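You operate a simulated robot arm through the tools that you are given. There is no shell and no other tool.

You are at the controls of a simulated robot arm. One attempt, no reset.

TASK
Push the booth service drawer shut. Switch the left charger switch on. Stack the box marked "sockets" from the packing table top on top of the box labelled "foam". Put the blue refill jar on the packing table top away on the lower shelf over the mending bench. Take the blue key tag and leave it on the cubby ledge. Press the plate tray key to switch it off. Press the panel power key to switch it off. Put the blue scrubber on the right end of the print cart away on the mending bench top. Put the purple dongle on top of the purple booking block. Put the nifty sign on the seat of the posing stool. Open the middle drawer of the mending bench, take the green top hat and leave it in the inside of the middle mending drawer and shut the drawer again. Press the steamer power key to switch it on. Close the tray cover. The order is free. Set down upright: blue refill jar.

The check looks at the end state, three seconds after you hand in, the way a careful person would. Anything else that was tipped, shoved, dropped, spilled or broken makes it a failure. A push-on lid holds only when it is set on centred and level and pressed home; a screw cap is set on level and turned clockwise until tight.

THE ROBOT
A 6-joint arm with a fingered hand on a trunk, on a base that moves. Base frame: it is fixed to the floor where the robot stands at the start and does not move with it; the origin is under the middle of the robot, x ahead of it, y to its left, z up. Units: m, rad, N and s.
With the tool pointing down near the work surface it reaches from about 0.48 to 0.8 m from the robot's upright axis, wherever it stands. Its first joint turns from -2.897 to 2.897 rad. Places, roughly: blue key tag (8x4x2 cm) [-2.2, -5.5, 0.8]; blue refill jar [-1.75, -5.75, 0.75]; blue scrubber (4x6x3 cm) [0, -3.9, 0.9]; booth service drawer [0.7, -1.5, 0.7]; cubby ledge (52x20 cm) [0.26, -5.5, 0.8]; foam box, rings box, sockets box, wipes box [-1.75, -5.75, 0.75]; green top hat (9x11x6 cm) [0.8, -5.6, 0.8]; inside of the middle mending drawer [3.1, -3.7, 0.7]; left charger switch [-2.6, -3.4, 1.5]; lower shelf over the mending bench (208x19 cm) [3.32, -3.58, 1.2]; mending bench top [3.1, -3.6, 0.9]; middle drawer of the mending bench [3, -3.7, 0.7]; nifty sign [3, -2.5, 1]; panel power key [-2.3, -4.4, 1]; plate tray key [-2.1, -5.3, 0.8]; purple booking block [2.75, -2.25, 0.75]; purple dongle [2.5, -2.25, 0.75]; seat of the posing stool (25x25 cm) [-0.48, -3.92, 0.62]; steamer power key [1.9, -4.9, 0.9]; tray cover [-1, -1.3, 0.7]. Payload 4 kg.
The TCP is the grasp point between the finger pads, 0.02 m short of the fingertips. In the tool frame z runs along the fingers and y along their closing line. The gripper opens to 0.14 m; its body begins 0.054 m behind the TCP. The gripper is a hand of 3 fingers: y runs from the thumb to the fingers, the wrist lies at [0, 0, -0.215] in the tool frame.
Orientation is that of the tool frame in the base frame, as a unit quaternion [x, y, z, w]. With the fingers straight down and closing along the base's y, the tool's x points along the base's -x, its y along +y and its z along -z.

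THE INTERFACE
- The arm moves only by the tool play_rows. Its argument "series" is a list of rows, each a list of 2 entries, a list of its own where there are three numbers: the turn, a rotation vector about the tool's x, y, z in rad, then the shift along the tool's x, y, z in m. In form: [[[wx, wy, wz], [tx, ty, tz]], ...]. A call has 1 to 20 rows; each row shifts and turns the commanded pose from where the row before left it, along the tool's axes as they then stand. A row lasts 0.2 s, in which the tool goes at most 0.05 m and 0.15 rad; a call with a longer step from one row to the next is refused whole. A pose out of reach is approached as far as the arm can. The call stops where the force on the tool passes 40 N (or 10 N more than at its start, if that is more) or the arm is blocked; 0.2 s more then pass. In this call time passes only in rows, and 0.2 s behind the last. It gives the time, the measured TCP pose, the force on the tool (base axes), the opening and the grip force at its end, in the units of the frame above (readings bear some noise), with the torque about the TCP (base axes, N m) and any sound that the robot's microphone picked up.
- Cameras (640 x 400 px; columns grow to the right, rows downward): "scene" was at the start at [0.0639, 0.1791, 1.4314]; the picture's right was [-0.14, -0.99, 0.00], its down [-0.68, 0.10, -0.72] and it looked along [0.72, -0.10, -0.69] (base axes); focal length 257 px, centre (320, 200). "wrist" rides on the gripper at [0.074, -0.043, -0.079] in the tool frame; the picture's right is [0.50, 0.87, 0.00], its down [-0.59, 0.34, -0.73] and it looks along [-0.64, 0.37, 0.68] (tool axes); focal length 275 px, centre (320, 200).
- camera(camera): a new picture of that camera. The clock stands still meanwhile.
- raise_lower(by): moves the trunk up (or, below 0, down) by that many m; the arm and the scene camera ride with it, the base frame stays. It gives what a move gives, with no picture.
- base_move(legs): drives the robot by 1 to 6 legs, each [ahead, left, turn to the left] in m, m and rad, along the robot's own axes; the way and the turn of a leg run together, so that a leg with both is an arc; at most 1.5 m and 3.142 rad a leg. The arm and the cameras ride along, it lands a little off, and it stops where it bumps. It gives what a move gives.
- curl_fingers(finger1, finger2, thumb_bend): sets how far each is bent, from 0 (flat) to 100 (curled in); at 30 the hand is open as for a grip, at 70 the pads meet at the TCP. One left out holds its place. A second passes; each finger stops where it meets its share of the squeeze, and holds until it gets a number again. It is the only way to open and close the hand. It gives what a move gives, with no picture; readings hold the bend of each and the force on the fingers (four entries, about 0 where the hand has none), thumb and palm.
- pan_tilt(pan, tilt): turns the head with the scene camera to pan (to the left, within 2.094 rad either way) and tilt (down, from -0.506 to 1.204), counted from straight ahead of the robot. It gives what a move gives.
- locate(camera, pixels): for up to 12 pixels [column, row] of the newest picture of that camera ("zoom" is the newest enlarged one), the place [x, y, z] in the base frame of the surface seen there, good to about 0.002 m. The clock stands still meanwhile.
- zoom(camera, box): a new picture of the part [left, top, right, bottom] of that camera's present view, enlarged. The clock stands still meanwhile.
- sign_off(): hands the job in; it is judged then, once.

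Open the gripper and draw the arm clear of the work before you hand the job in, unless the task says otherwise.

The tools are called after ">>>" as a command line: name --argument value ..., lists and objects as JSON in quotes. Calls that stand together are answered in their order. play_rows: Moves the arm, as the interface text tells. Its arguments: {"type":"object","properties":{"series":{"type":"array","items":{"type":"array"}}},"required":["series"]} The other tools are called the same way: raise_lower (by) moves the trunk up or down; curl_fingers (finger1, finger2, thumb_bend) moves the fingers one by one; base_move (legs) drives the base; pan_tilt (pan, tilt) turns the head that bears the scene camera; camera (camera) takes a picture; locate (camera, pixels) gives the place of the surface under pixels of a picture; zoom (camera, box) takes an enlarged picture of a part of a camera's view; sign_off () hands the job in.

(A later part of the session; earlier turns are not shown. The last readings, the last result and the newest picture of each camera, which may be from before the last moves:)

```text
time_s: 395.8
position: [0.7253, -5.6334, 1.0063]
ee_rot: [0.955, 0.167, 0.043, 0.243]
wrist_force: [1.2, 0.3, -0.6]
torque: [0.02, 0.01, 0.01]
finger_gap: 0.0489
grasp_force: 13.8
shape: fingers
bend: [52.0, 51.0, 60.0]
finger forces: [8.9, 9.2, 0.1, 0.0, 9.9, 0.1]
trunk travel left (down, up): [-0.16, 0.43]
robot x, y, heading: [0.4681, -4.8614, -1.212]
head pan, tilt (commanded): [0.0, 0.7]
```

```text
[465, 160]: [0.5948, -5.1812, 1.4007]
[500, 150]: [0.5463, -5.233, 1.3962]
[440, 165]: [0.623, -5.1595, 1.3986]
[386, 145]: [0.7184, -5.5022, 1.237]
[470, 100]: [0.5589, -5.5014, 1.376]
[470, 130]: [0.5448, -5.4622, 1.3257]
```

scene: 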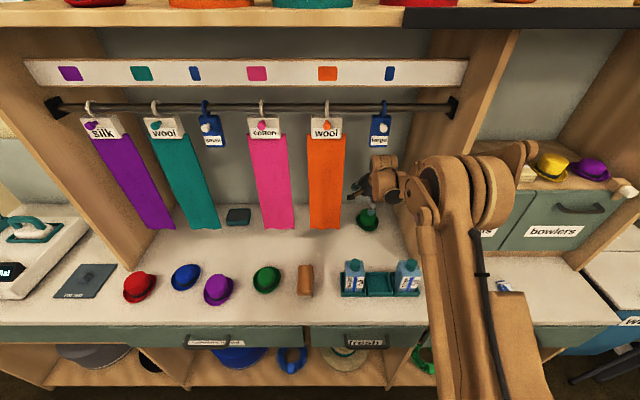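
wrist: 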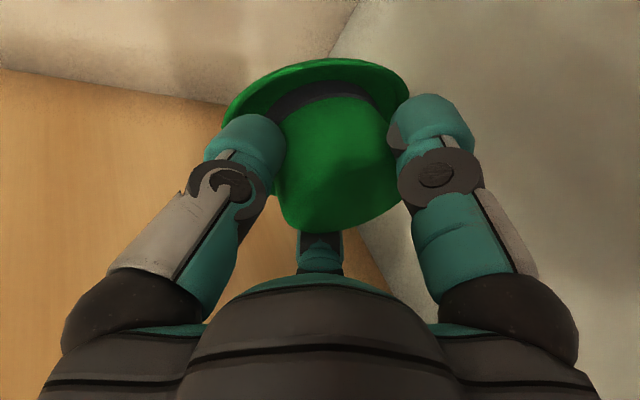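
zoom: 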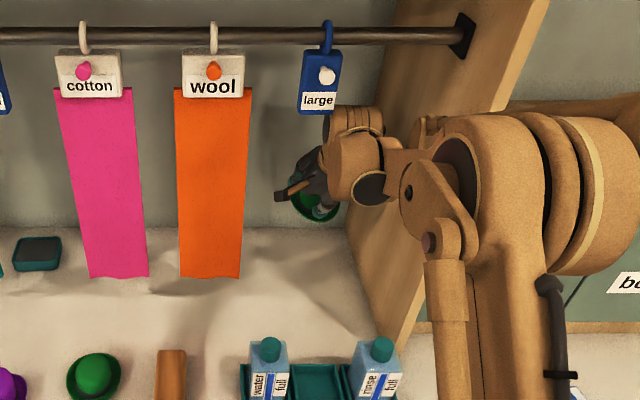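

Brim clears the caps by ~2.5 cm, wrist housing top 1.237 vs tag 1.244: I lower 8 mm to split the margins, then back out slowly.

>>> play_rows --series '[[[0, 0, 0], [-0.006, -0.0038, 0.007]]]'

>>> base_move --legs '[[-0.12, 0, 0]]'

>>> zoom --camera "scene" --box '[310, 90, 450, 290]'

```text
time_s: 396.2
position: [0.7186, -5.6365, 0.9999]
ee_rot: [0.954, 0.168, 0.042, 0.243]
wrist_force: [0.8, 0.4, -0.4]
torque: [0.03, 0.02, -0.03]
finger_gap: 0.0491
grasp_force: 14.3
shape: fingers
bend: [52.0, 51.0, 60.0]
finger forces: [8.7, 9.2, 0.0, 0.0, 9.8, 0.1]
trunk travel left (down, up): [-0.16, 0.43]
robot x, y, heading: [0.4716, -4.8569, -1.214]
head pan, tilt (commanded): [0.0, 0.7]
```

```text
time_s: 397.4
position: [0.679, -5.5229, 1.0009]
ee_rot: [0.954, 0.168, 0.043, 0.244]
wrist_force: [0.2, -0.2, -0.6]
torque: [0.02, 0.03, 0.03]
finger_gap: 0.0489
grasp_force: 13.9
shape: fingers
bend: [52.0, 51.0, 60.0]
finger forces: [8.7, 9.2, 0.0, 0.1, 9.9, 0.0]
trunk travel left (down, up): [-0.16, 0.43]
robot x, y, heading: [0.4281, -4.7501, -1.217]
head pan, tilt (commanded): [0.0, 0.7]
```

```text
2.00 times, centred on (380, 190) of scene
```

zoom: 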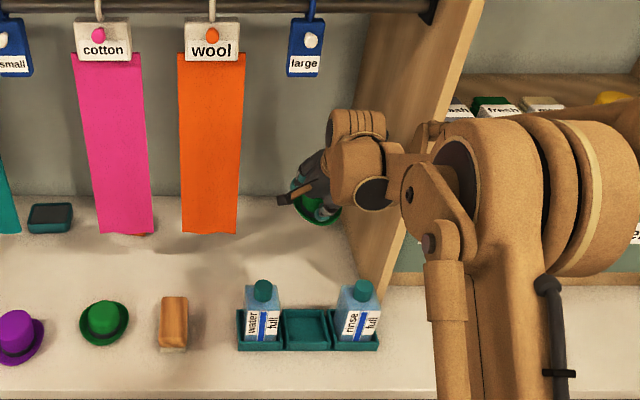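

The wrist has cleared the tag. I raise 4 cm for clearance over the bottles and back out the rest.

>>> play_rows --series '[[[0, 0, 0], [0, 0.0191, -0.0351]]]'

>>> base_move --legs '[[-0.3, 0, 0]]'

>>> camera --camera "scene"

>>> camera --camera "wrist"

```text
time_s: 397.8
position: [0.6794, -5.5216, 1.0393]
ee_rot: [0.954, 0.168, 0.043, 0.244]
wrist_force: [0.2, -0.3, 1.0]
torque: [-0.02, -0.01, -0.01]
finger_gap: 0.0487
grasp_force: 14.2
shape: fingers
bend: [52.0, 51.0, 60.0]
finger forces: [8.7, 9.2, 0.1, 0.1, 10.0, 0.0]
trunk travel left (down, up): [-0.16, 0.43]
robot x, y, heading: [0.43, -4.7518, -1.21]
head pan, tilt (commanded): [0.0, 0.7]
```

```text
time_s: 399.9
position: [0.5705, -5.236, 1.0392]
ee_rot: [0.955, 0.165, 0.043, 0.244]
wrist_force: [0.1, 1.2, 0.5]
torque: [-0.03, 0.03, -0.02]
finger_gap: 0.0487
grasp_force: 13.5
shape: fingers
bend: [52.0, 51.0, 60.0]
finger forces: [8.7, 9.1, 0.1, 0.0, 9.7, 0.0]
trunk travel left (down, up): [-0.16, 0.43]
robot x, y, heading: [0.3216, -4.4629, -1.217]
head pan, tilt (commanded): [0.0, 0.7]
```

```text
taken
```

scene: 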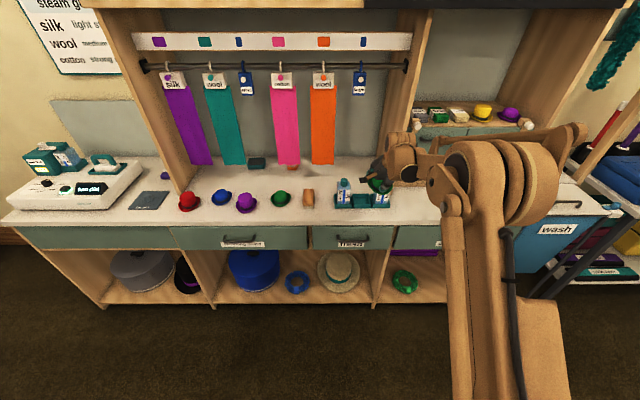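

```text
taken
```

wrist: 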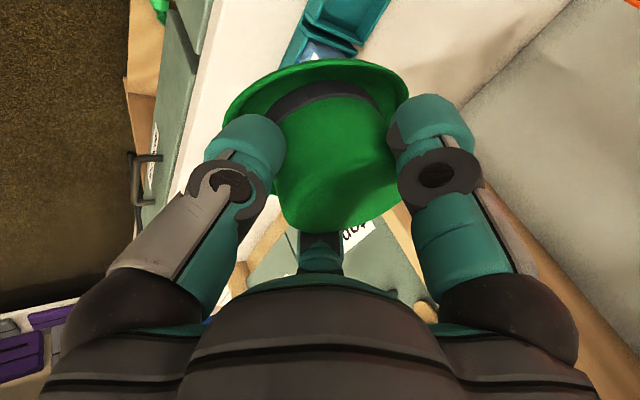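

The hat is out and nothing was disturbed. I raise the trunk, turn toward the mending bench, and drive to the open drawer.

>>> raise_lower --by 0.35

>>> base_move --legs '[[0, 0, 1.569], [0, -0.2, 0], [1.2, 0, 0]]'

>>> pan_tilt --pan 0.0 --tilt 0.8

>>> camera --camera "scene"

```text
time_s: 403.3
position: [0.5705, -5.236, 1.388]
ee_rot: [0.955, 0.165, 0.042, 0.243]
wrist_force: [0.0, 0.9, -1.3]
torque: [-0.01, 0.04, 0.0]
finger_gap: 0.0488
grasp_force: 13.4
shape: fingers
bend: [52.0, 51.0, 60.0]
finger forces: [8.7, 9.1, 0.1, 0.0, 9.9, 0.1]
trunk travel left (down, up): [-0.51, 0.08]
robot x, y, heading: [0.3216, -4.4634, -1.217]
head pan, tilt (commanded): [0.0, 0.7]
```

```text
time_s: 414.3
position: [2.3004, -4.0502, 1.3876]
ee_rot: [0.569, 0.785, 0.199, 0.145]
wrist_force: [1.0, 0.9, -0.9]
torque: [-0.05, 0.02, -0.01]
finger_gap: 0.0483
grasp_force: 13.2
shape: fingers
bend: [52.0, 51.0, 61.0]
finger forces: [8.8, 9.0, 0.0, 0.1, 9.0, 0.0]
trunk travel left (down, up): [-0.51, 0.08]
robot x, y, heading: [1.5169, -4.2784, 0.326]
head pan, tilt (commanded): [0.0, 0.7]
```

```text
time_s: 415.0
position: [2.2991, -4.0494, 1.3878]
ee_rot: [0.569, 0.784, 0.2, 0.145]
wrist_force: [-0.1, 0.0, 0.4]
torque: [0.0, -0.01, -0.02]
finger_gap: 0.0485
grasp_force: 14.0
shape: fingers
bend: [52.0, 51.0, 61.0]
finger forces: [8.8, 9.0, 0.0, 0.1, 9.1, 0.1]
trunk travel left (down, up): [-0.51, 0.08]
robot x, y, heading: [1.5188, -4.2783, 0.324]
head pan, tilt (commanded): [0.0, 0.799]
```

```text
taken
```

scene: 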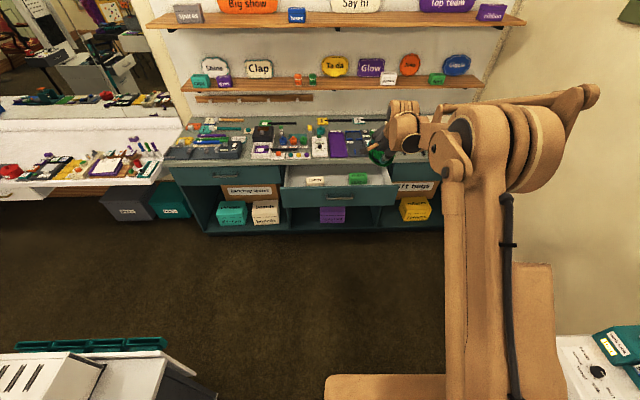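

I align the heading and approach the drawer.

>>> base_move --legs '[[0, 0, 0.028], [0.38, 0.07, 0]]'

>>> camera --camera "scene"

>>> zoom --camera "scene" --box '[260, 150, 440, 270]'

```text
time_s: 417.8
position: [2.6281, -3.8297, 1.3863]
ee_rot: [0.558, 0.792, 0.202, 0.142]
wrist_force: [0.4, -0.7, 0.1]
torque: [0.01, 0.03, 0.03]
finger_gap: 0.0481
grasp_force: 13.6
shape: fingers
bend: [52.0, 51.0, 61.0]
finger forces: [8.8, 9.1, 0.0, 0.0, 9.1, 0.0]
trunk travel left (down, up): [-0.51, 0.08]
robot x, y, heading: [1.8511, -4.0848, 0.356]
head pan, tilt (commanded): [0.0, 0.799]
```

```text
taken
```

scene: 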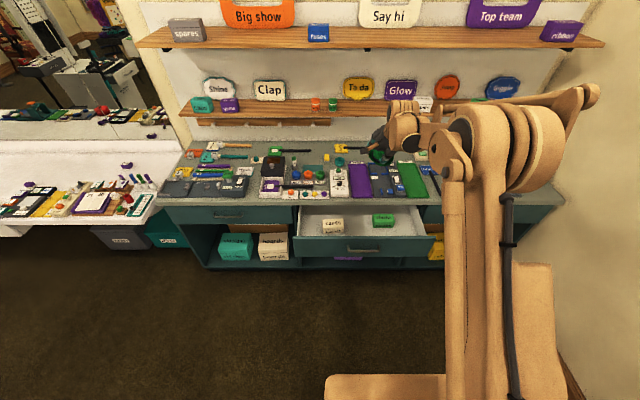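

```text
3.33 times, centred on (350, 210) of scene
```

zoom: 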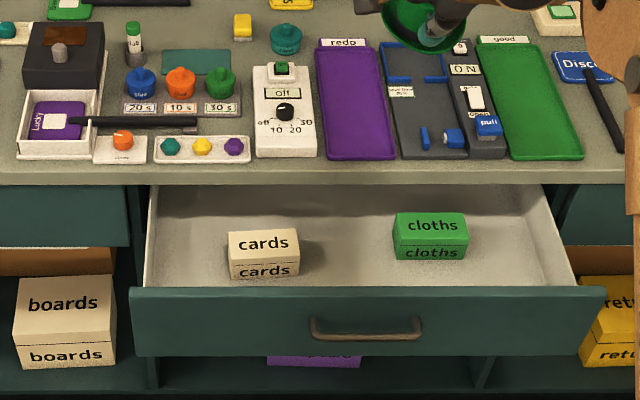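

The free floor between/in front of the boxes is clear. I locate the exact limits.

>>> locate --camera "zoom" --pixels '[[299, 275], [230, 278], [397, 245], [395, 260], [467, 255], [350, 285], [350, 260], [350, 215], [300, 232], [350, 292], [345, 200], [470, 215]]'

```text
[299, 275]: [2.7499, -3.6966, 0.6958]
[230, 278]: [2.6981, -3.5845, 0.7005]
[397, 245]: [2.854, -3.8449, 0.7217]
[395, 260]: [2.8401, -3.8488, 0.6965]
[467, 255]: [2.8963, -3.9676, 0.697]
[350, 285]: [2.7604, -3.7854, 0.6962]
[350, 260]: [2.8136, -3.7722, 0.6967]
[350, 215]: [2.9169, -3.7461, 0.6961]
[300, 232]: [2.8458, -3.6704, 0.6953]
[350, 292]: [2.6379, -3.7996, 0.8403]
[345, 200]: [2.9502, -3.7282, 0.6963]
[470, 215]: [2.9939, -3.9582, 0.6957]
```

Gap between boxes spans n=-4.42…-4.60. I reduce the tilt to 0.32 so the hat is level, then position over m≈1.29.

>>> play_rows --series '[[[0.09, 0, 0], [0, 0, 0]], [[0.09, 0, 0], [0, 0, 0]]]'

>>> base_move --legs '[[0.14, -0.005, 0]]'

>>> raise_lower --by -0.38

>>> camera --camera "scene"

>>> camera --camera "wrist"

```text
time_s: 418.4
position: [2.6297, -3.8298, 1.3879]
ee_rot: [0.568, 0.808, 0.129, 0.091]
wrist_force: [0.9, 0.4, -0.5]
torque: [0.01, 0.01, 0.01]
finger_gap: 0.0483
grasp_force: 13.2
shape: fingers
bend: [52.0, 51.0, 61.0]
finger forces: [8.7, 9.0, 0.0, 0.0, 9.2, 0.0]
trunk travel left (down, up): [-0.51, 0.08]
robot x, y, heading: [1.8538, -4.0793, 0.352]
head pan, tilt (commanded): [0.0, 0.799]
```

```text
time_s: 419.7
position: [2.7617, -3.7872, 1.3887]
ee_rot: [0.568, 0.808, 0.13, 0.092]
wrist_force: [0.2, -0.1, -1.5]
torque: [-0.04, -0.03, -0.01]
finger_gap: 0.0483
grasp_force: 13.3
shape: fingers
bend: [52.0, 51.0, 61.0]
finger forces: [8.7, 8.9, 0.0, 0.0, 9.1, 0.0]
trunk travel left (down, up): [-0.51, 0.08]
robot x, y, heading: [1.9854, -4.038, 0.355]
head pan, tilt (commanded): [0.0, 0.799]
```

```text
time_s: 423.4
position: [2.7605, -3.7867, 1.0091]
ee_rot: [0.568, 0.808, 0.13, 0.091]
wrist_force: [0.0, 0.7, 0.0]
torque: [0.0, 0.01, 0.01]
finger_gap: 0.0484
grasp_force: 13.2
shape: fingers
bend: [52.0, 51.0, 61.0]
finger forces: [8.7, 8.9, 0.0, 0.1, 9.1, 0.0]
trunk travel left (down, up): [-0.13, 0.46]
robot x, y, heading: [1.986, -4.0343, 0.356]
head pan, tilt (commanded): [0.0, 0.799]
```

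```text
taken
```

scene: 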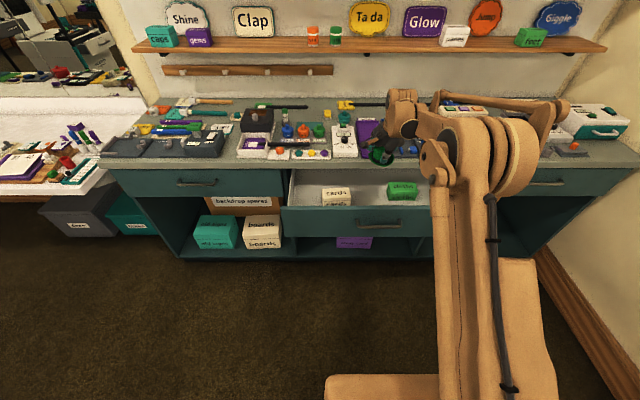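

```text
taken
```

wrist: 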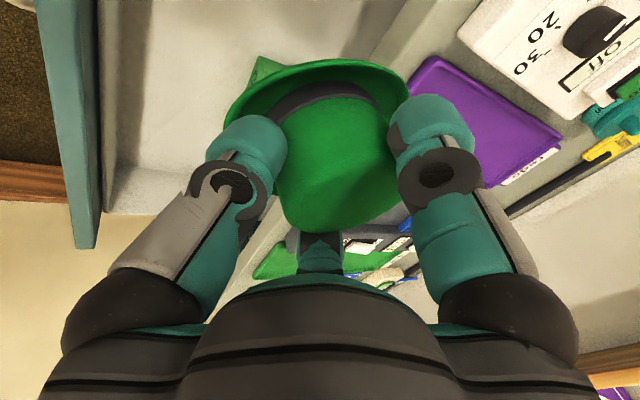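

The hat is over the gap. I check the brim's level and position through the wrist camera.

>>> locate --camera "wrist" --pixels '[[228, 112], [240, 98], [300, 68], [350, 62], [400, 85], [275, 80], [330, 140], [300, 200], [260, 65], [140, 180]]'

```text
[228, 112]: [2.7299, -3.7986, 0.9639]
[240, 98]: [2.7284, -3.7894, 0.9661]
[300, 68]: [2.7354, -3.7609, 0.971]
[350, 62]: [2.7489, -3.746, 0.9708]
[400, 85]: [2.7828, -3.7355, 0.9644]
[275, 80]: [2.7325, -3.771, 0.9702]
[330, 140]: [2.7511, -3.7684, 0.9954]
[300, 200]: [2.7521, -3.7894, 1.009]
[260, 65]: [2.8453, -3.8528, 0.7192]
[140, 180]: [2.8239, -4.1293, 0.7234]
```

The brim is level and centred in the gap. I lower with the trunk, then with the arm until contact near TCP z≈0.743.

>>> raise_lower --by -0.125

>>> play_rows --series '[[[0, 0, 0], [0, -0.01254, 0.038]], [[0, 0, 0], [0, -0.01254, 0.038]], [[0, 0, 0], [0, -0.0094, 0.0285]]]'

>>> camera --camera "wrist"

>>> zoom --camera "scene" --box '[260, 120, 460, 260]'

```text
time_s: 424.9
position: [2.7622, -3.7873, 0.8843]
ee_rot: [0.569, 0.807, 0.129, 0.092]
wrist_force: [-0.2, 0.1, -0.2]
torque: [0.01, 0.03, 0.02]
finger_gap: 0.0483
grasp_force: 13.8
shape: fingers
bend: [52.0, 51.0, 61.0]
finger forces: [8.7, 8.9, 0.0, 0.0, 9.1, 0.0]
trunk travel left (down, up): [-0.005, 0.585]
robot x, y, heading: [1.9889, -4.0405, 0.353]
head pan, tilt (commanded): [0.0, 0.799]
```

```text
time_s: 425.7
position: [2.764, -3.7841, 0.7732]
ee_rot: [0.568, 0.807, 0.129, 0.092]
wrist_force: [0.2, 0.0, -0.7]
torque: [0.01, -0.04, 0.01]
finger_gap: 0.0483
grasp_force: 12.8
shape: fingers
bend: [52.0, 51.0, 61.0]
finger forces: [8.6, 8.8, 0.0, 0.0, 9.0, 0.0]
trunk travel left (down, up): [-0.005, 0.585]
robot x, y, heading: [1.9865, -4.0422, 0.354]
head pan, tilt (commanded): [0.0, 0.799]
```

```text
taken
```

wrist: 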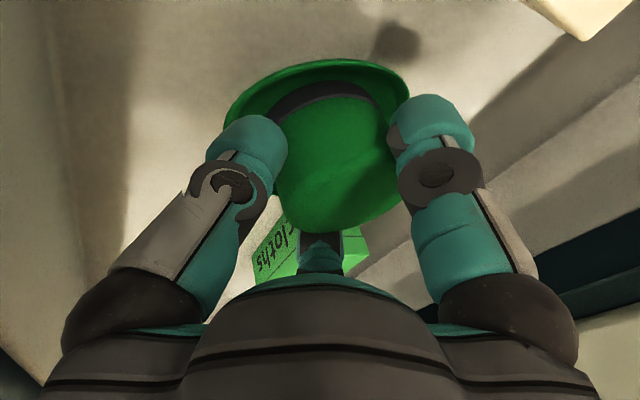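

```text
2.86 times, centred on (360, 190) of scene
```

zoom: 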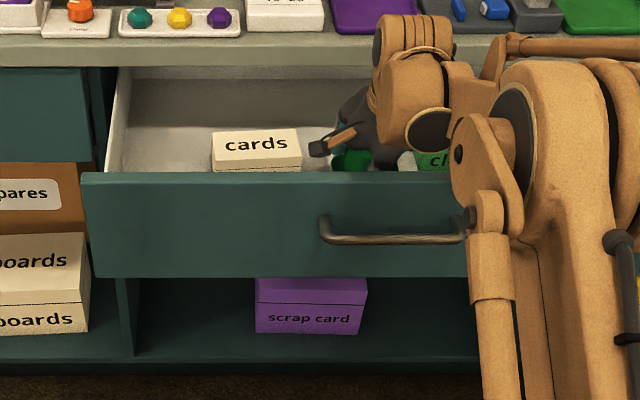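

Inside the drawer and clear. I continue down in small steps to contact.

>>> play_rows --series '[[[0, 0, 0], [0, -0.0063, 0.019]], [[0, 0, 0], [0, -0.0019, 0.0057]]]'

>>> play_rows --series '[[[0, 0, 0], [0, -0.0013, 0.0038]]]'

```text
time_s: 426.3
position: [2.7608, -3.7858, 0.7488]
ee_rot: [0.568, 0.807, 0.13, 0.092]
wrist_force: [-0.6, 1.2, 13.0]
torque: [0.08, -0.15, 0.0]
finger_gap: 0.0465
grasp_force: 14.3
shape: fingers
bend: [51.0, 51.0, 62.0]
finger forces: [10.7, 10.2, 0.1, 0.0, 8.7, 0.0]
trunk travel left (down, up): [-0.005, 0.585]
robot x, y, heading: [1.9848, -4.0378, 0.354]
head pan, tilt (commanded): [0.0, 0.799]
```

```text
time_s: 426.7
position: [2.7592, -3.786, 0.746]
ee_rot: [0.568, 0.808, 0.13, 0.091]
wrist_force: [-2.9, 2.7, 20.1]
torque: [0.11, -0.04, -0.01]
finger_gap: 0.0448
grasp_force: 16.0
shape: fingers
bend: [51.0, 51.0, 64.0]
finger forces: [11.6, 10.7, 0.0, 0.1, 10.2, 0.0]
trunk travel left (down, up): [-0.005, 0.585]
robot x, y, heading: [1.9876, -4.0388, 0.348]
head pan, tilt (commanded): [0.0, 0.799]
```

Contact (13–20 N). I ease up 2 mm and open the digits moderately.

>>> play_rows --series '[[[0, 0, 0], [0, 0.0009, -0.0028]]]'

>>> curl_fingers --finger1 43 --finger2 43 --thumb_bend 45

>>> camera --camera "wrist"

```text
time_s: 427.1
position: [2.7604, -3.7868, 0.7467]
ee_rot: [0.569, 0.807, 0.13, 0.09]
wrist_force: [-0.3, 1.8, 5.6]
torque: [0.04, 0.04, -0.01]
finger_gap: 0.0452
grasp_force: 13.6
shape: fingers
bend: [51.0, 51.0, 64.0]
finger forces: [10.3, 9.8, 0.1, 0.1, 8.2, 0.1]
trunk travel left (down, up): [-0.005, 0.585]
robot x, y, heading: [1.9888, -4.0379, 0.356]
head pan, tilt (commanded): [0.0, 0.799]
```

```text
time_s: 428.1
position: [2.7609, -3.7864, 0.7468]
ee_rot: [0.568, 0.807, 0.131, 0.092]
wrist_force: [-0.1, 0.1, 0.1]
torque: [0.01, 0.01, 0.0]
finger_gap: 0.0823
grasp_force: 0.1
shape: fingers
bend: [43.0, 43.0, 45.0]
finger forces: [0.2, 0.1, 0.0, 0.0, 0.0, 0.0]
trunk travel left (down, up): [-0.005, 0.585]
robot x, y, heading: [1.9853, -4.0386, 0.359]
head pan, tilt (commanded): [0.0, 0.799]
```

```text
taken
```

wrist: 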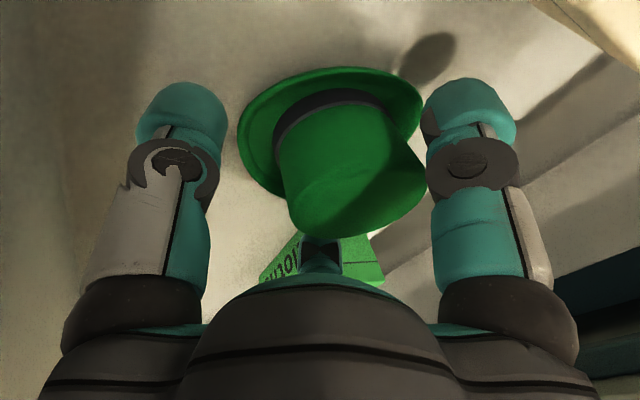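

The hat stands upright in the drawer. I lift straight up and look.

>>> play_rows --series '[[[0, 0, 0], [0, 0.0063, -0.019]], [[0, 0, 0], [0, 0.01254, -0.038]], [[0, 0, 0], [0, 0.01254, -0.038]], [[0, 0, 0], [0, 0.01254, -0.038]], [[0, 0, 0], [0, 0.01254, -0.038]]]'

>>> raise_lower --by 0.25

>>> base_move --legs '[[-0.25, 0, 0]]'

>>> zoom --camera "scene" --box '[240, 130, 460, 280]'

```text
time_s: 429.3
position: [2.7603, -3.7872, 0.9263]
ee_rot: [0.569, 0.807, 0.129, 0.091]
wrist_force: [0.2, 0.1, -1.0]
torque: [0.03, -0.02, -0.02]
finger_gap: 0.0825
grasp_force: 0.1
shape: fingers
bend: [43.0, 43.0, 45.0]
finger forces: [0.0, 0.0, 0.0, 0.0, 0.0, 0.0]
trunk travel left (down, up): [-0.005, 0.585]
robot x, y, heading: [1.9882, -4.0388, 0.353]
head pan, tilt (commanded): [0.0, 0.799]
```

```text
time_s: 431.9
position: [2.7598, -3.7863, 1.1748]
ee_rot: [0.568, 0.808, 0.13, 0.092]
wrist_force: [-0.3, 0.1, 0.4]
torque: [-0.04, -0.03, 0.02]
finger_gap: 0.0824
grasp_force: 0.0
shape: fingers
bend: [43.0, 43.0, 45.0]
finger forces: [0.1, 0.0, 0.1, 0.1, 0.1, 0.0]
trunk travel left (down, up): [-0.255, 0.335]
robot x, y, heading: [1.9858, -4.036, 0.353]
head pan, tilt (commanded): [0.0, 0.799]
```

```text
time_s: 433.7
position: [2.5267, -3.8751, 1.1768]
ee_rot: [0.569, 0.806, 0.131, 0.092]
wrist_force: [-1.0, 0.1, -0.4]
torque: [-0.03, 0.0, -0.05]
finger_gap: 0.0823
grasp_force: 0.1
shape: fingers
bend: [43.0, 43.0, 45.0]
finger forces: [0.0, 0.1, 0.0, 0.0, 0.0, 0.1]
trunk travel left (down, up): [-0.255, 0.335]
robot x, y, heading: [1.7486, -4.123, 0.347]
head pan, tilt (commanded): [0.0, 0.799]
```

```text
2.67 times, centred on (350, 205) of scene
```

zoom: 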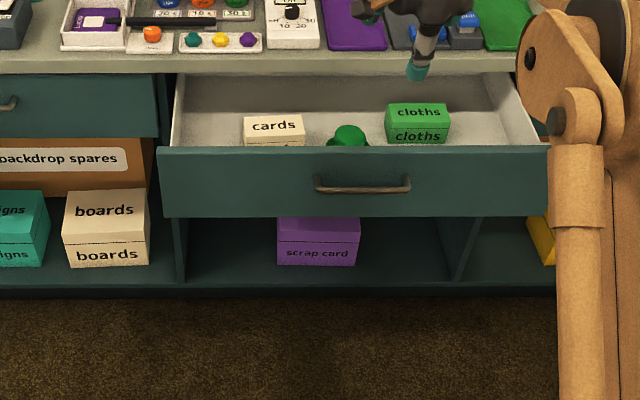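

The hat sits between the two boxes. Now I shut the drawer: back up, shift left to push beside the handle, and point the hand forward with fingers closed.

>>> base_move --legs '[[-0.2, 0.13, 0]]'

>>> curl_fingers --finger1 64 --finger2 64 --thumb_bend 64

>>> play_rows --series '[[[-0.1421, 0, 0], [0, 0.0307, 0]], [[-0.1421, 0, 0], [0, 0.0307, 0]], [[-0.1421, 0, 0], [0, 0.0307, 0]], [[-0.1421, 0, 0], [0, 0.0307, 0]], [[-0.1421, 0, 0], [0, 0.0307, 0]], [[-0.1421, 0, 0], [0, 0.0307, 0]], [[-0.1421, 0, 0], [0, 0.0307, 0]], [[-0.1421, 0, 0], [0, 0.0307, 0]]]'

>>> raise_lower --by -0.25

>>> camera --camera "scene"

```text
time_s: 435.5
position: [2.2908, -3.8241, 1.1763]
ee_rot: [0.57, 0.806, 0.13, 0.093]
wrist_force: [-0.7, 0.4, -0.1]
torque: [-0.02, -0.01, 0.0]
finger_gap: 0.0822
grasp_force: 0.0
shape: fingers
bend: [43.0, 43.0, 45.0]
finger forces: [0.0, 0.0, 0.0, 0.1, 0.1, 0.1]
trunk travel left (down, up): [-0.255, 0.335]
robot x, y, heading: [1.5203, -4.0739, 0.344]
head pan, tilt (commanded): [0.0, 0.799]
```

```text
time_s: 436.5
position: [2.293, -3.823, 1.1747]
ee_rot: [0.571, 0.806, 0.13, 0.091]
wrist_force: [-0.6, -0.5, -0.4]
torque: [-0.02, 0.0, 0.0]
finger_gap: 0.02
grasp_force: 0.0
shape: fingers
bend: [64.0, 64.0, 64.0]
finger forces: [0.1, 0.0, 0.1, 0.0, 0.1, 0.0]
trunk travel left (down, up): [-0.255, 0.335]
robot x, y, heading: [1.5166, -4.0712, 0.347]
head pan, tilt (commanded): [0.0, 0.799]
```

```text
time_s: 438.3
position: [2.4428, -3.7721, 1.3445]
ee_rot: [0.431, 0.608, 0.544, 0.385]
wrist_force: [0.6, -0.8, 0.3]
torque: [0.0, -0.03, 0.0]
finger_gap: 0.0198
grasp_force: 0.1
shape: fingers
bend: [64.0, 64.0, 64.0]
finger forces: [0.0, 0.1, 0.0, 0.0, 0.0, 0.0]
trunk travel left (down, up): [-0.255, 0.335]
robot x, y, heading: [1.5142, -4.0716, 0.348]
head pan, tilt (commanded): [0.0, 0.799]
```

```text
time_s: 440.9
position: [2.442, -3.7727, 1.0942]
ee_rot: [0.431, 0.609, 0.543, 0.385]
wrist_force: [0.5, -1.1, -0.8]
torque: [-0.01, -0.01, 0.0]
finger_gap: 0.0198
grasp_force: 0.2
shape: fingers
bend: [64.0, 64.0, 64.0]
finger forces: [0.1, 0.1, 0.1, 0.1, 0.0, 0.1]
trunk travel left (down, up): [-0.005, 0.585]
robot x, y, heading: [1.5174, -4.0701, 0.348]
head pan, tilt (commanded): [0.0, 0.799]
```

```text
taken
```

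scene: 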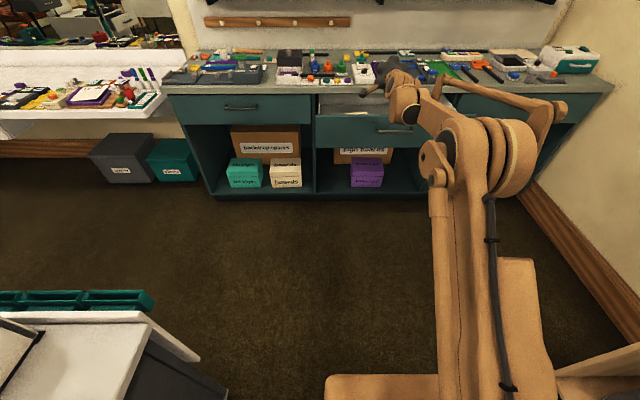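

I lower the hand to panel height.

>>> play_rows --series '[[[0, 0, 0], [0, -0.045, -0.005]], [[0, 0, 0], [0, -0.045, -0.005]], [[0, 0, 0], [0, -0.045, -0.005]], [[0, 0, 0], [0, -0.045, -0.005]], [[0, 0, 0], [0, -0.045, -0.005]], [[0, 0, 0], [0, -0.045, -0.005]], [[0, 0, 0], [0, -0.045, -0.005]]]'

>>> zoom --camera "scene" --box '[290, 70, 490, 200]'

```text
time_s: 442.5
position: [2.3748, -3.7948, 0.7856]
ee_rot: [0.432, 0.609, 0.543, 0.384]
wrist_force: [-0.1, 1.0, 0.4]
torque: [0.0, 0.03, 0.01]
finger_gap: 0.0197
grasp_force: 0.1
shape: fingers
bend: [64.0, 64.0, 64.0]
finger forces: [0.1, 0.1, 0.1, 0.0, 0.1, 0.1]
trunk travel left (down, up): [-0.005, 0.585]
robot x, y, heading: [1.5184, -4.0738, 0.347]
head pan, tilt (commanded): [0.0, 0.799]
```

```text
3.08 times, centred on (390, 135) of scene
```

zoom: 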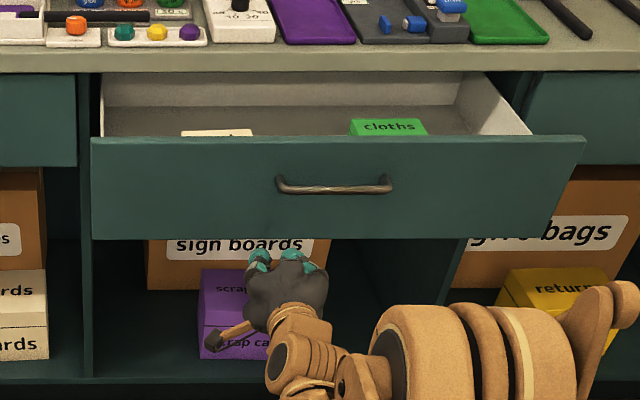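

The fist is at panel height, left of the handle. I drive forward to make contact and push the drawer in.

>>> base_move --legs '[[0.2, 0, 0]]'

>>> base_move --legs '[[0.1, 0, 0]]'

>>> zoom --camera "scene" --box '[260, 110, 460, 240]'

```text
time_s: 444.1
position: [2.5632, -3.7256, 0.7855]
ee_rot: [0.431, 0.61, 0.543, 0.384]
wrist_force: [0.1, -0.1, 1.2]
torque: [0.0, 0.01, 0.03]
finger_gap: 0.0196
grasp_force: 0.0
shape: fingers
bend: [64.0, 64.0, 64.0]
finger forces: [0.1, 0.0, 0.0, 0.1, 0.0, 0.0]
trunk travel left (down, up): [-0.005, 0.585]
robot x, y, heading: [1.7052, -4.0006, 0.352]
head pan, tilt (commanded): [0.0, 0.799]
```

```text
time_s: 445.2
position: [2.6583, -3.6913, 0.7864]
ee_rot: [0.43, 0.61, 0.543, 0.384]
wrist_force: [-0.1, 0.1, 0.8]
torque: [0.02, 0.01, 0.0]
finger_gap: 0.0196
grasp_force: 0.2
shape: fingers
bend: [64.0, 64.0, 64.0]
finger forces: [0.1, 0.0, 0.0, 0.0, 0.0, 0.0]
trunk travel left (down, up): [-0.005, 0.585]
robot x, y, heading: [1.8025, -3.9662, 0.351]
head pan, tilt (commanded): [0.0, 0.799]
```

```text
3.08 times, centred on (360, 175) of scene
```

zoom: 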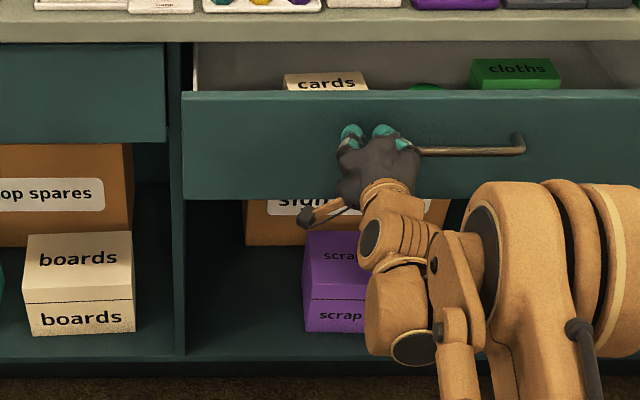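

The drawer seems to be moving in. I check the panel's position and continue.

>>> locate --camera "zoom" --pixels '[[250, 95], [250, 130], [600, 130], [420, 90], [100, 80]]'

>>> base_move --legs '[[0.08, 0, 0]]'

```text
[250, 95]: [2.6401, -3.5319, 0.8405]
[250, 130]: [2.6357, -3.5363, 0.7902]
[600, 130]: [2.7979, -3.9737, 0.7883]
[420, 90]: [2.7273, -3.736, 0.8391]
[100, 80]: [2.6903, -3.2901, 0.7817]
```

```text
time_s: 446.3
position: [2.7346, -3.6632, 0.7865]
ee_rot: [0.431, 0.61, 0.543, 0.384]
wrist_force: [-0.6, -0.9, -0.2]
torque: [0.0, -0.02, 0.01]
finger_gap: 0.0193
grasp_force: 0.0
shape: fingers
bend: [64.0, 64.0, 64.0]
finger forces: [0.1, 0.0, 0.0, 0.0, 0.0, 0.0]
trunk travel left (down, up): [-0.005, 0.585]
robot x, y, heading: [1.8786, -3.9416, 0.352]
head pan, tilt (commanded): [0.0, 0.799]
```

Panel went from m=1.165 to ~1.34; about 6 cm remain. I push on.

>>> base_move --legs '[[0.045, 0, 0]]'

>>> play_rows --series '[[[0, 0, 0], [0, 0, 0.006]], [[0, 0, 0], [0, 0, 0.006]], [[0, 0, 0], [0, 0, 0.006]]]'

>>> zoom --camera "scene" --box '[260, 110, 460, 240]'

```text
time_s: 447.2
position: [2.7774, -3.6471, 0.7867]
ee_rot: [0.431, 0.61, 0.543, 0.384]
wrist_force: [-0.1, -0.8, -0.2]
torque: [-0.03, 0.02, 0.03]
finger_gap: 0.0195
grasp_force: 0.0
shape: fingers
bend: [64.0, 64.0, 64.0]
finger forces: [0.0, 0.1, 0.1, 0.0, 0.0, 0.1]
trunk travel left (down, up): [-0.005, 0.585]
robot x, y, heading: [1.9214, -3.9242, 0.349]
head pan, tilt (commanded): [0.0, 0.799]
```

```text
time_s: 448.0
position: [2.7931, -3.6409, 0.7859]
ee_rot: [0.431, 0.609, 0.543, 0.385]
wrist_force: [-12.6, -3.1, -1.7]
torque: [0.04, -0.19, 0.13]
finger_gap: 0.0186
grasp_force: 6.2
shape: fingers
bend: [65.0, 64.0, 64.0]
finger forces: [9.0, 3.8, 0.0, 0.1, 0.0, 0.1]
trunk travel left (down, up): [-0.005, 0.585]
robot x, y, heading: [1.9207, -3.9265, 0.345]
head pan, tilt (commanded): [0.0, 0.799]
```

```text
3.08 times, centred on (360, 175) of scene
```

zoom: 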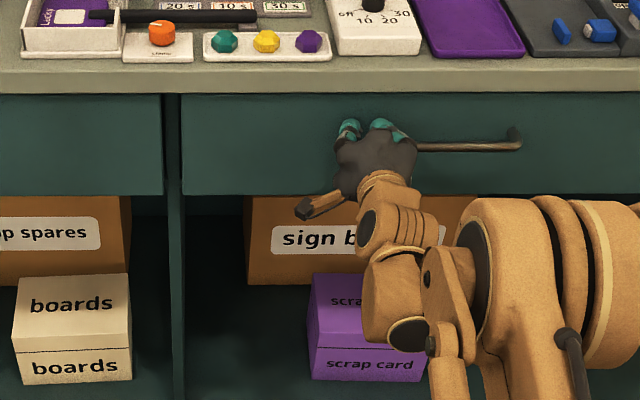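

The drawer is shut flush (12.6 N at the stop). I back off, return the hand to pointing down and raise up to look at the counter on the left.

>>> base_move --legs '[[-0.25, 0, 0]]'

>>> raise_lower --by 0.4

>>> play_rows --series '[[[0.1457, 0, 0], [0, -0.0307, 0]], [[0.1457, 0, 0], [0, -0.0307, 0]], [[0.1457, 0, 0], [0, -0.0307, 0]], [[0.1457, 0, 0], [0, -0.0307, 0]], [[0.1457, 0, 0], [0, -0.0307, 0]], [[0.1457, 0, 0], [0, -0.0307, 0]], [[0.1457, 0, 0], [0, -0.0307, 0]], [[0.1457, 0, 0], [0, -0.0307, 0]], [[0.1457, 0, 0], [0, -0.0307, 0]], [[0.1457, 0, 0], [0, -0.0307, 0]]]'

>>> pan_tilt --pan 0.8 --tilt 0.6

>>> camera --camera "scene"

```text
time_s: 449.8
position: [2.5613, -3.7297, 0.784]
ee_rot: [0.433, 0.608, 0.542, 0.386]
wrist_force: [-0.1, -0.1, 0.4]
torque: [-0.03, -0.01, -0.01]
finger_gap: 0.0194
grasp_force: 0.0
shape: fingers
bend: [64.0, 64.0, 64.0]
finger forces: [0.1, 0.1, 0.0, 0.1, 0.0, 0.0]
trunk travel left (down, up): [-0.005, 0.585]
robot x, y, heading: [1.6837, -4.0112, 0.343]
head pan, tilt (commanded): [0.0, 0.799]
```

```text
time_s: 453.6
position: [2.562, -3.7303, 1.1842]
ee_rot: [0.432, 0.608, 0.543, 0.386]
wrist_force: [-1.0, -0.8, 0.5]
torque: [0.04, -0.02, -0.02]
finger_gap: 0.0194
grasp_force: 0.1
shape: fingers
bend: [64.0, 64.0, 64.0]
finger forces: [0.0, 0.0, 0.0, 0.0, 0.0, 0.0]
trunk travel left (down, up): [-0.405, 0.185]
robot x, y, heading: [1.6849, -4.0104, 0.342]
head pan, tilt (commanded): [0.0, 0.799]
```

```text
time_s: 455.8
position: [2.3742, -3.7946, 0.9868]
ee_rot: [0.579, 0.815, 0.0, -0.001]
wrist_force: [-1.7, 0.1, -0.4]
torque: [0.03, -0.02, 0.02]
finger_gap: 0.0196
grasp_force: 0.1
shape: fingers
bend: [64.0, 64.0, 64.0]
finger forces: [0.0, 0.0, 0.1, 0.1, 0.1, 0.0]
out of reach, approached as far as the arm can: row 10
trunk travel left (down, up): [-0.405, 0.185]
robot x, y, heading: [1.6867, -4.0104, 0.342]
head pan, tilt (commanded): [0.0, 0.799]
```

```text
time_s: 457.0
position: [2.3762, -3.7946, 0.9858]
ee_rot: [0.58, 0.815, 0.0, 0.001]
wrist_force: [0.1, -0.4, -0.2]
torque: [-0.04, 0.0, 0.02]
finger_gap: 0.0197
grasp_force: 0.0
shape: fingers
bend: [64.0, 64.0, 64.0]
finger forces: [0.0, 0.0, 0.0, 0.1, 0.0, 0.0]
trunk travel left (down, up): [-0.405, 0.185]
robot x, y, heading: [1.6851, -4.01, 0.344]
head pan, tilt (commanded): [0.799, 0.6]
```

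```text
taken
```

scene: 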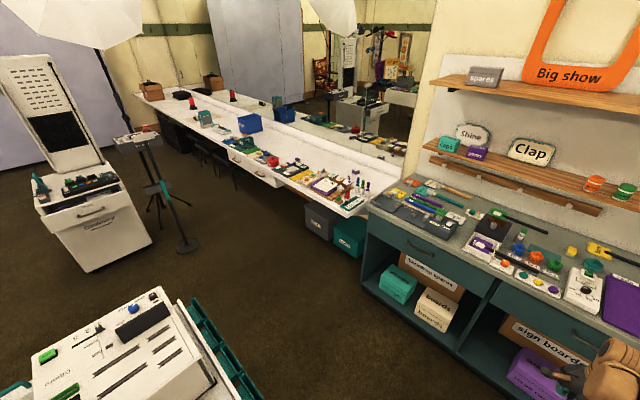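

The counter's right end with the booking items is at (320,185); the booth's open service drawer is at (85,215). I zoom at the counter.

>>> zoom --camera "scene" --box '[230, 130, 400, 230]'

>>> locate --camera "zoom" --pixels '[[350, 210], [270, 185], [180, 150], [430, 260], [500, 270], [480, 290], [160, 120], [530, 230], [60, 70], [440, 300]]'

```text
3.76 times, centred on (315, 180) of scene
```

zoom: 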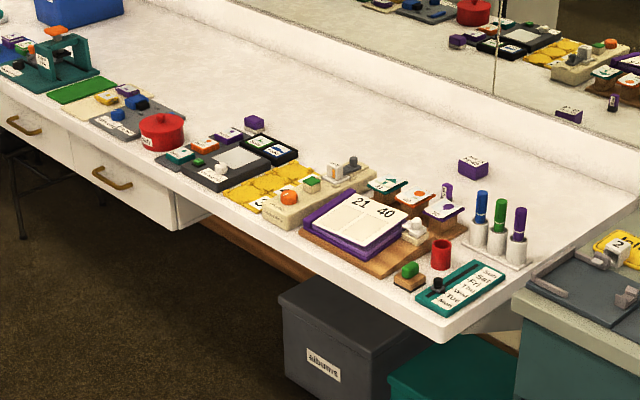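

```text
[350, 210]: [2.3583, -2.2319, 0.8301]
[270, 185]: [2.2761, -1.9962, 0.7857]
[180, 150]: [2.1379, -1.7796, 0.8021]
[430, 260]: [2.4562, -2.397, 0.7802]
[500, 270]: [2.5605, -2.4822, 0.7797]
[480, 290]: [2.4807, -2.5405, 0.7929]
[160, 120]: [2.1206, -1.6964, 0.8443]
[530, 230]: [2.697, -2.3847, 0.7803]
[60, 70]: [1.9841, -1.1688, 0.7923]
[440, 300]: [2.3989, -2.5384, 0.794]
```

I look closer at the purple items: a purple block at (473,165) and something at (447,190).

>>> zoom --camera "scene" --box '[310, 160, 380, 215]'

>>> locate --camera "zoom" --pixels '[[395, 105], [320, 160], [325, 150], [305, 195], [470, 240], [230, 170], [170, 120], [250, 225], [400, 200], [270, 270]]'

```text
7.27 times, centred on (345, 188) of scene
```

zoom: 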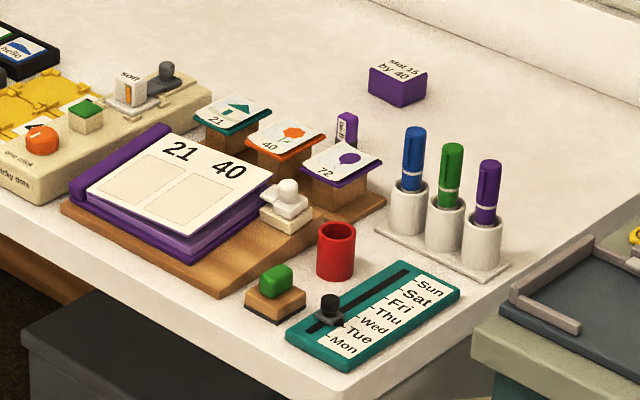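

```text
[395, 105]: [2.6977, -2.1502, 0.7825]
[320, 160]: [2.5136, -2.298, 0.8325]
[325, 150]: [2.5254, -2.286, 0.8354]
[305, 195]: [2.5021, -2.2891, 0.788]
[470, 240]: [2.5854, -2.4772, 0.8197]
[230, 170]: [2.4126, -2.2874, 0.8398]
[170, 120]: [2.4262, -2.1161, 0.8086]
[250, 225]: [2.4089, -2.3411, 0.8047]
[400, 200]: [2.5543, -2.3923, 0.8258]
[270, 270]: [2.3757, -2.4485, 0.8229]
```

Before driving there I locate the tripod stand and printer cart ends near the path.

>>> locate --camera "scene" --pixels '[[185, 247], [155, 215], [150, 165], [215, 180], [240, 390], [200, 300], [300, 235], [340, 255], [90, 255], [60, 195]]'

```text
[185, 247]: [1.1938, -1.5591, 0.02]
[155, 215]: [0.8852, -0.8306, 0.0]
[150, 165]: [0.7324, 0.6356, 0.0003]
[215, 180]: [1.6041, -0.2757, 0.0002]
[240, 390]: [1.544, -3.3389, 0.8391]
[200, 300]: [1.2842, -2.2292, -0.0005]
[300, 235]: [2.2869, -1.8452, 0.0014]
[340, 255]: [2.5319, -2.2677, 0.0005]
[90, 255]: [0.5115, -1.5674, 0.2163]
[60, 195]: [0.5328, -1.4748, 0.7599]
```

I raise the trunk and drive ahead and left along the bench to the counter's end.

>>> raise_lower --by 0.18

>>> base_move --legs '[[0.4, 0, 0], [0, 1.3, 0]]'

>>> pan_tilt --pan 0.0 --tilt 0.8

>>> camera --camera "scene"

```text
time_s: 459.0
position: [2.376, -3.794, 1.1661]
ee_rot: [0.579, 0.815, 0.0, 0.0]
wrist_force: [-0.2, -0.3, -0.9]
torque: [0.0, 0.02, 0.02]
finger_gap: 0.0194
grasp_force: 0.0
shape: fingers
bend: [64.0, 64.0, 64.0]
finger forces: [0.0, 0.0, 0.0, 0.0, 0.1, 0.0]
trunk travel left (down, up): [-0.585, 0.005]
robot x, y, heading: [1.6867, -4.0059, 0.345]
head pan, tilt (commanded): [0.799, 0.6]
```

```text
time_s: 467.7
position: [2.2849, -2.4065, 1.1651]
ee_rot: [0.567, 0.824, 0.0, -0.001]
wrist_force: [-0.2, -0.5, -0.6]
torque: [0.0, -0.02, -0.01]
finger_gap: 0.0197
grasp_force: 0.1
shape: fingers
bend: [64.0, 64.0, 64.0]
finger forces: [0.1, 0.1, 0.0, 0.0, 0.1, 0.1]
trunk travel left (down, up): [-0.585, 0.005]
robot x, y, heading: [1.6042, -2.6426, 0.371]
head pan, tilt (commanded): [0.799, 0.6]
```

```text
time_s: 468.8
position: [2.2858, -2.4062, 1.165]
ee_rot: [0.567, 0.824, 0.0, 0.0]
wrist_force: [-0.5, -0.5, -0.7]
torque: [-0.04, -0.03, 0.0]
finger_gap: 0.0198
grasp_force: 0.1
shape: fingers
bend: [64.0, 64.0, 64.0]
finger forces: [0.0, 0.0, 0.1, 0.1, 0.1, 0.0]
trunk travel left (down, up): [-0.585, 0.005]
robot x, y, heading: [1.6018, -2.6416, 0.374]
head pan, tilt (commanded): [0.0, 0.799]
```

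```text
taken
```

scene: 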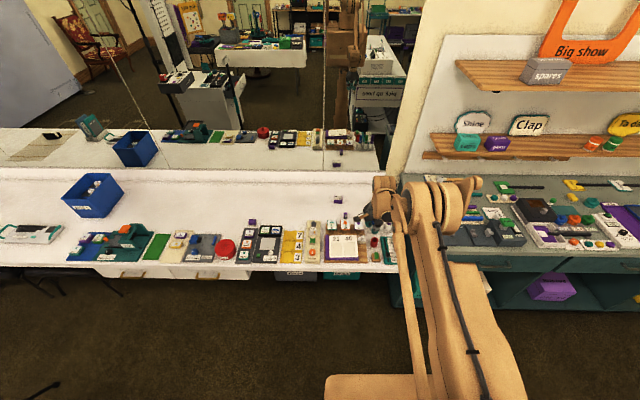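

I zoom on the booking area.

>>> zoom --camera "scene" --box '[290, 180, 410, 270]'

>>> locate --camera "zoom" --pixels '[[258, 100], [258, 115], [295, 185], [290, 200], [255, 215], [320, 220], [370, 250], [230, 230], [440, 270], [210, 245], [295, 165], [400, 200]]'

```text
4.44 times, centred on (350, 225) of scene
```

zoom: 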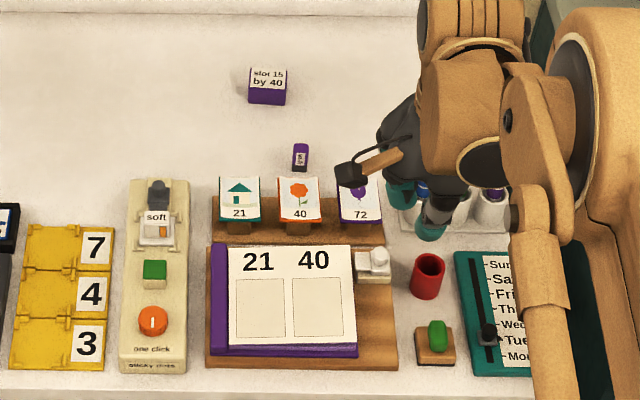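

```text
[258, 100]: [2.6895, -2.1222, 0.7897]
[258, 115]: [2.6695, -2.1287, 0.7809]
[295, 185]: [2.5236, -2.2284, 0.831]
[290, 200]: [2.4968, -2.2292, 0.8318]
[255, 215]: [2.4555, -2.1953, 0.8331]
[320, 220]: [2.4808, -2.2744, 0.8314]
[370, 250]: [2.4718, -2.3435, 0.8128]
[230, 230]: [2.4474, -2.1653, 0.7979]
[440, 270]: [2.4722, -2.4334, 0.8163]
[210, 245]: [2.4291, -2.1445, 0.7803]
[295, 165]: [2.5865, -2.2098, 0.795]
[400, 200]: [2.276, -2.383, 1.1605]
```

The dongle is at (300,157) and the block "slot 15 by 40" at (267,85) in the zoom. I zoom further.

>>> zoom --camera "scene" --box '[330, 190, 360, 220]'

>>> locate --camera "zoom" --pixels '[[225, 65], [260, 65], [225, 100], [265, 105], [245, 80], [380, 270], [395, 270], [380, 300], [395, 305], [388, 285], [388, 262], [388, 318]]'

```text
13.33 times, centred on (345, 205) of scene
```

zoom: 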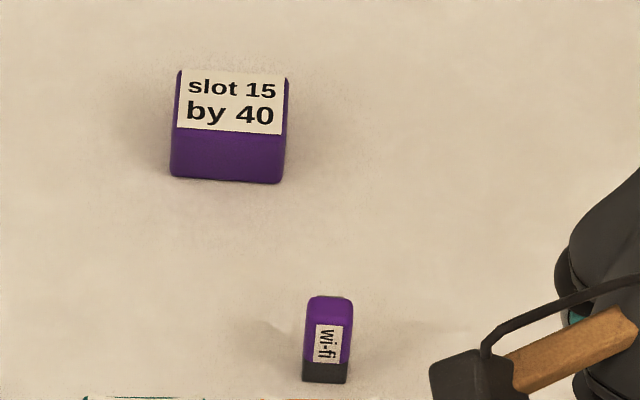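

```text
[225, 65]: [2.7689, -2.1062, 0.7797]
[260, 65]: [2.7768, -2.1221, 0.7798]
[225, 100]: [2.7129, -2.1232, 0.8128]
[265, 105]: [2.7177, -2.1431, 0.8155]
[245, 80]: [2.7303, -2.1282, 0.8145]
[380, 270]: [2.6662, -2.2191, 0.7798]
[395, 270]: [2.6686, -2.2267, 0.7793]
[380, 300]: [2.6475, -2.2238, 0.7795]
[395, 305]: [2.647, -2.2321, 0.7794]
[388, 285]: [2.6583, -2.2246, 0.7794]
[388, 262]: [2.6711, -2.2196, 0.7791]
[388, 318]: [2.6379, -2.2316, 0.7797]
```

I locate the dongle and block faces.

>>> locate --camera "zoom" --pixels '[[330, 308], [330, 325], [330, 345], [325, 372], [312, 305], [348, 305], [310, 355], [345, 360], [182, 75], [285, 80], [180, 128], [280, 133]]'

```text
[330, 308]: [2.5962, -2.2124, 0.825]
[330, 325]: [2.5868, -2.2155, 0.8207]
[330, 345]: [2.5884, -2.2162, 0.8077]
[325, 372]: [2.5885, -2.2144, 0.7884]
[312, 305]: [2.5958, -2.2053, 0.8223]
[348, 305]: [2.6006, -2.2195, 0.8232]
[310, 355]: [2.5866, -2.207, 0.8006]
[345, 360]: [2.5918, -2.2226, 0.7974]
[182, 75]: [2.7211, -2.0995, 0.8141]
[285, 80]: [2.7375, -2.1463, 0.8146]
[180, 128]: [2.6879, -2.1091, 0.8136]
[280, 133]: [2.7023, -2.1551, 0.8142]
```

Dongle stands upright at about (2.595,-2.213), top 0.825; block top centre (2.712,-2.128), z 0.814. I check the counter's front edge and the bins below before moving closer.

>>> locate --camera "scene" --pixels '[[300, 266], [300, 272], [350, 268], [290, 278], [320, 278], [250, 272], [390, 265], [400, 300]]'

```text
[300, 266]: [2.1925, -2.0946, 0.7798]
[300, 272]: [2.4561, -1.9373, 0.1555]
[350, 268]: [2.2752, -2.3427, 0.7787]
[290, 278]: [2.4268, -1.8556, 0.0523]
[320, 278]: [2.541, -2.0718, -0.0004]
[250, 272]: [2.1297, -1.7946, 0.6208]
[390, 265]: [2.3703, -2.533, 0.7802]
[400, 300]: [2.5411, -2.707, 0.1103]
```

The counter edge is at m≈1.33. I align the heading and move up to it with the hand high.

>>> base_move --legs '[[0, 0, -0.02], [0.36, 0.08, 0]]'

>>> curl_fingers --finger1 48 --finger2 48 --thumb_bend 52

>>> raise_lower --by -0.2

>>> camera --camera "wrist"

>>> camera --camera "scene"

```text
time_s: 471.5
position: [2.601, -2.219, 1.165]
ee_rot: [0.575, 0.818, -0.001, 0.001]
wrist_force: [0.5, 0.7, -0.2]
torque: [-0.02, 0.02, -0.02]
finger_gap: 0.0195
grasp_force: 0.0
shape: fingers
bend: [64.0, 64.0, 64.0]
finger forces: [0.0, 0.0, 0.0, 0.1, 0.0, 0.1]
trunk travel left (down, up): [-0.585, 0.005]
robot x, y, heading: [1.9107, -2.441, 0.354]
head pan, tilt (commanded): [0.0, 0.799]
```

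```text
time_s: 472.5
position: [2.5988, -2.2199, 1.1651]
ee_rot: [0.575, 0.818, 0.0, 0.0]
wrist_force: [-0.5, 0.1, 0.0]
torque: [0.0, 0.03, 0.0]
finger_gap: 0.0635
grasp_force: 0.1
shape: fingers
bend: [48.0, 48.0, 52.0]
finger forces: [0.0, 0.1, 0.0, 0.1, 0.0, 0.0]
trunk travel left (down, up): [-0.585, 0.005]
robot x, y, heading: [1.9116, -2.4386, 0.357]
head pan, tilt (commanded): [0.0, 0.799]
```

```text
time_s: 474.7
position: [2.5989, -2.2192, 0.9641]
ee_rot: [0.575, 0.818, 0.0, 0.0]
wrist_force: [0.8, 0.5, 0.6]
torque: [0.02, -0.01, 0.0]
finger_gap: 0.0636
grasp_force: 0.1
shape: fingers
bend: [48.0, 48.0, 52.0]
finger forces: [0.1, 0.0, 0.0, 0.1, 0.0, 0.0]
trunk travel left (down, up): [-0.385, 0.205]
robot x, y, heading: [1.9146, -2.4408, 0.349]
head pan, tilt (commanded): [0.0, 0.799]
```

```text
taken
```

wrist: 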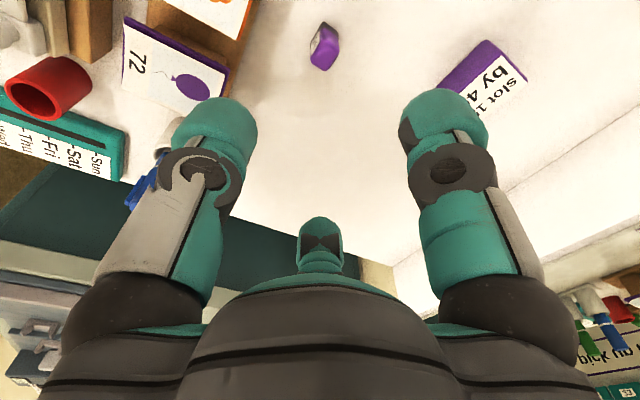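

```text
taken
```

scene: 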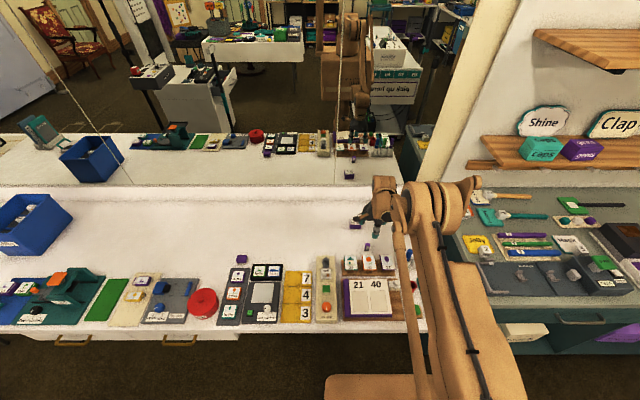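

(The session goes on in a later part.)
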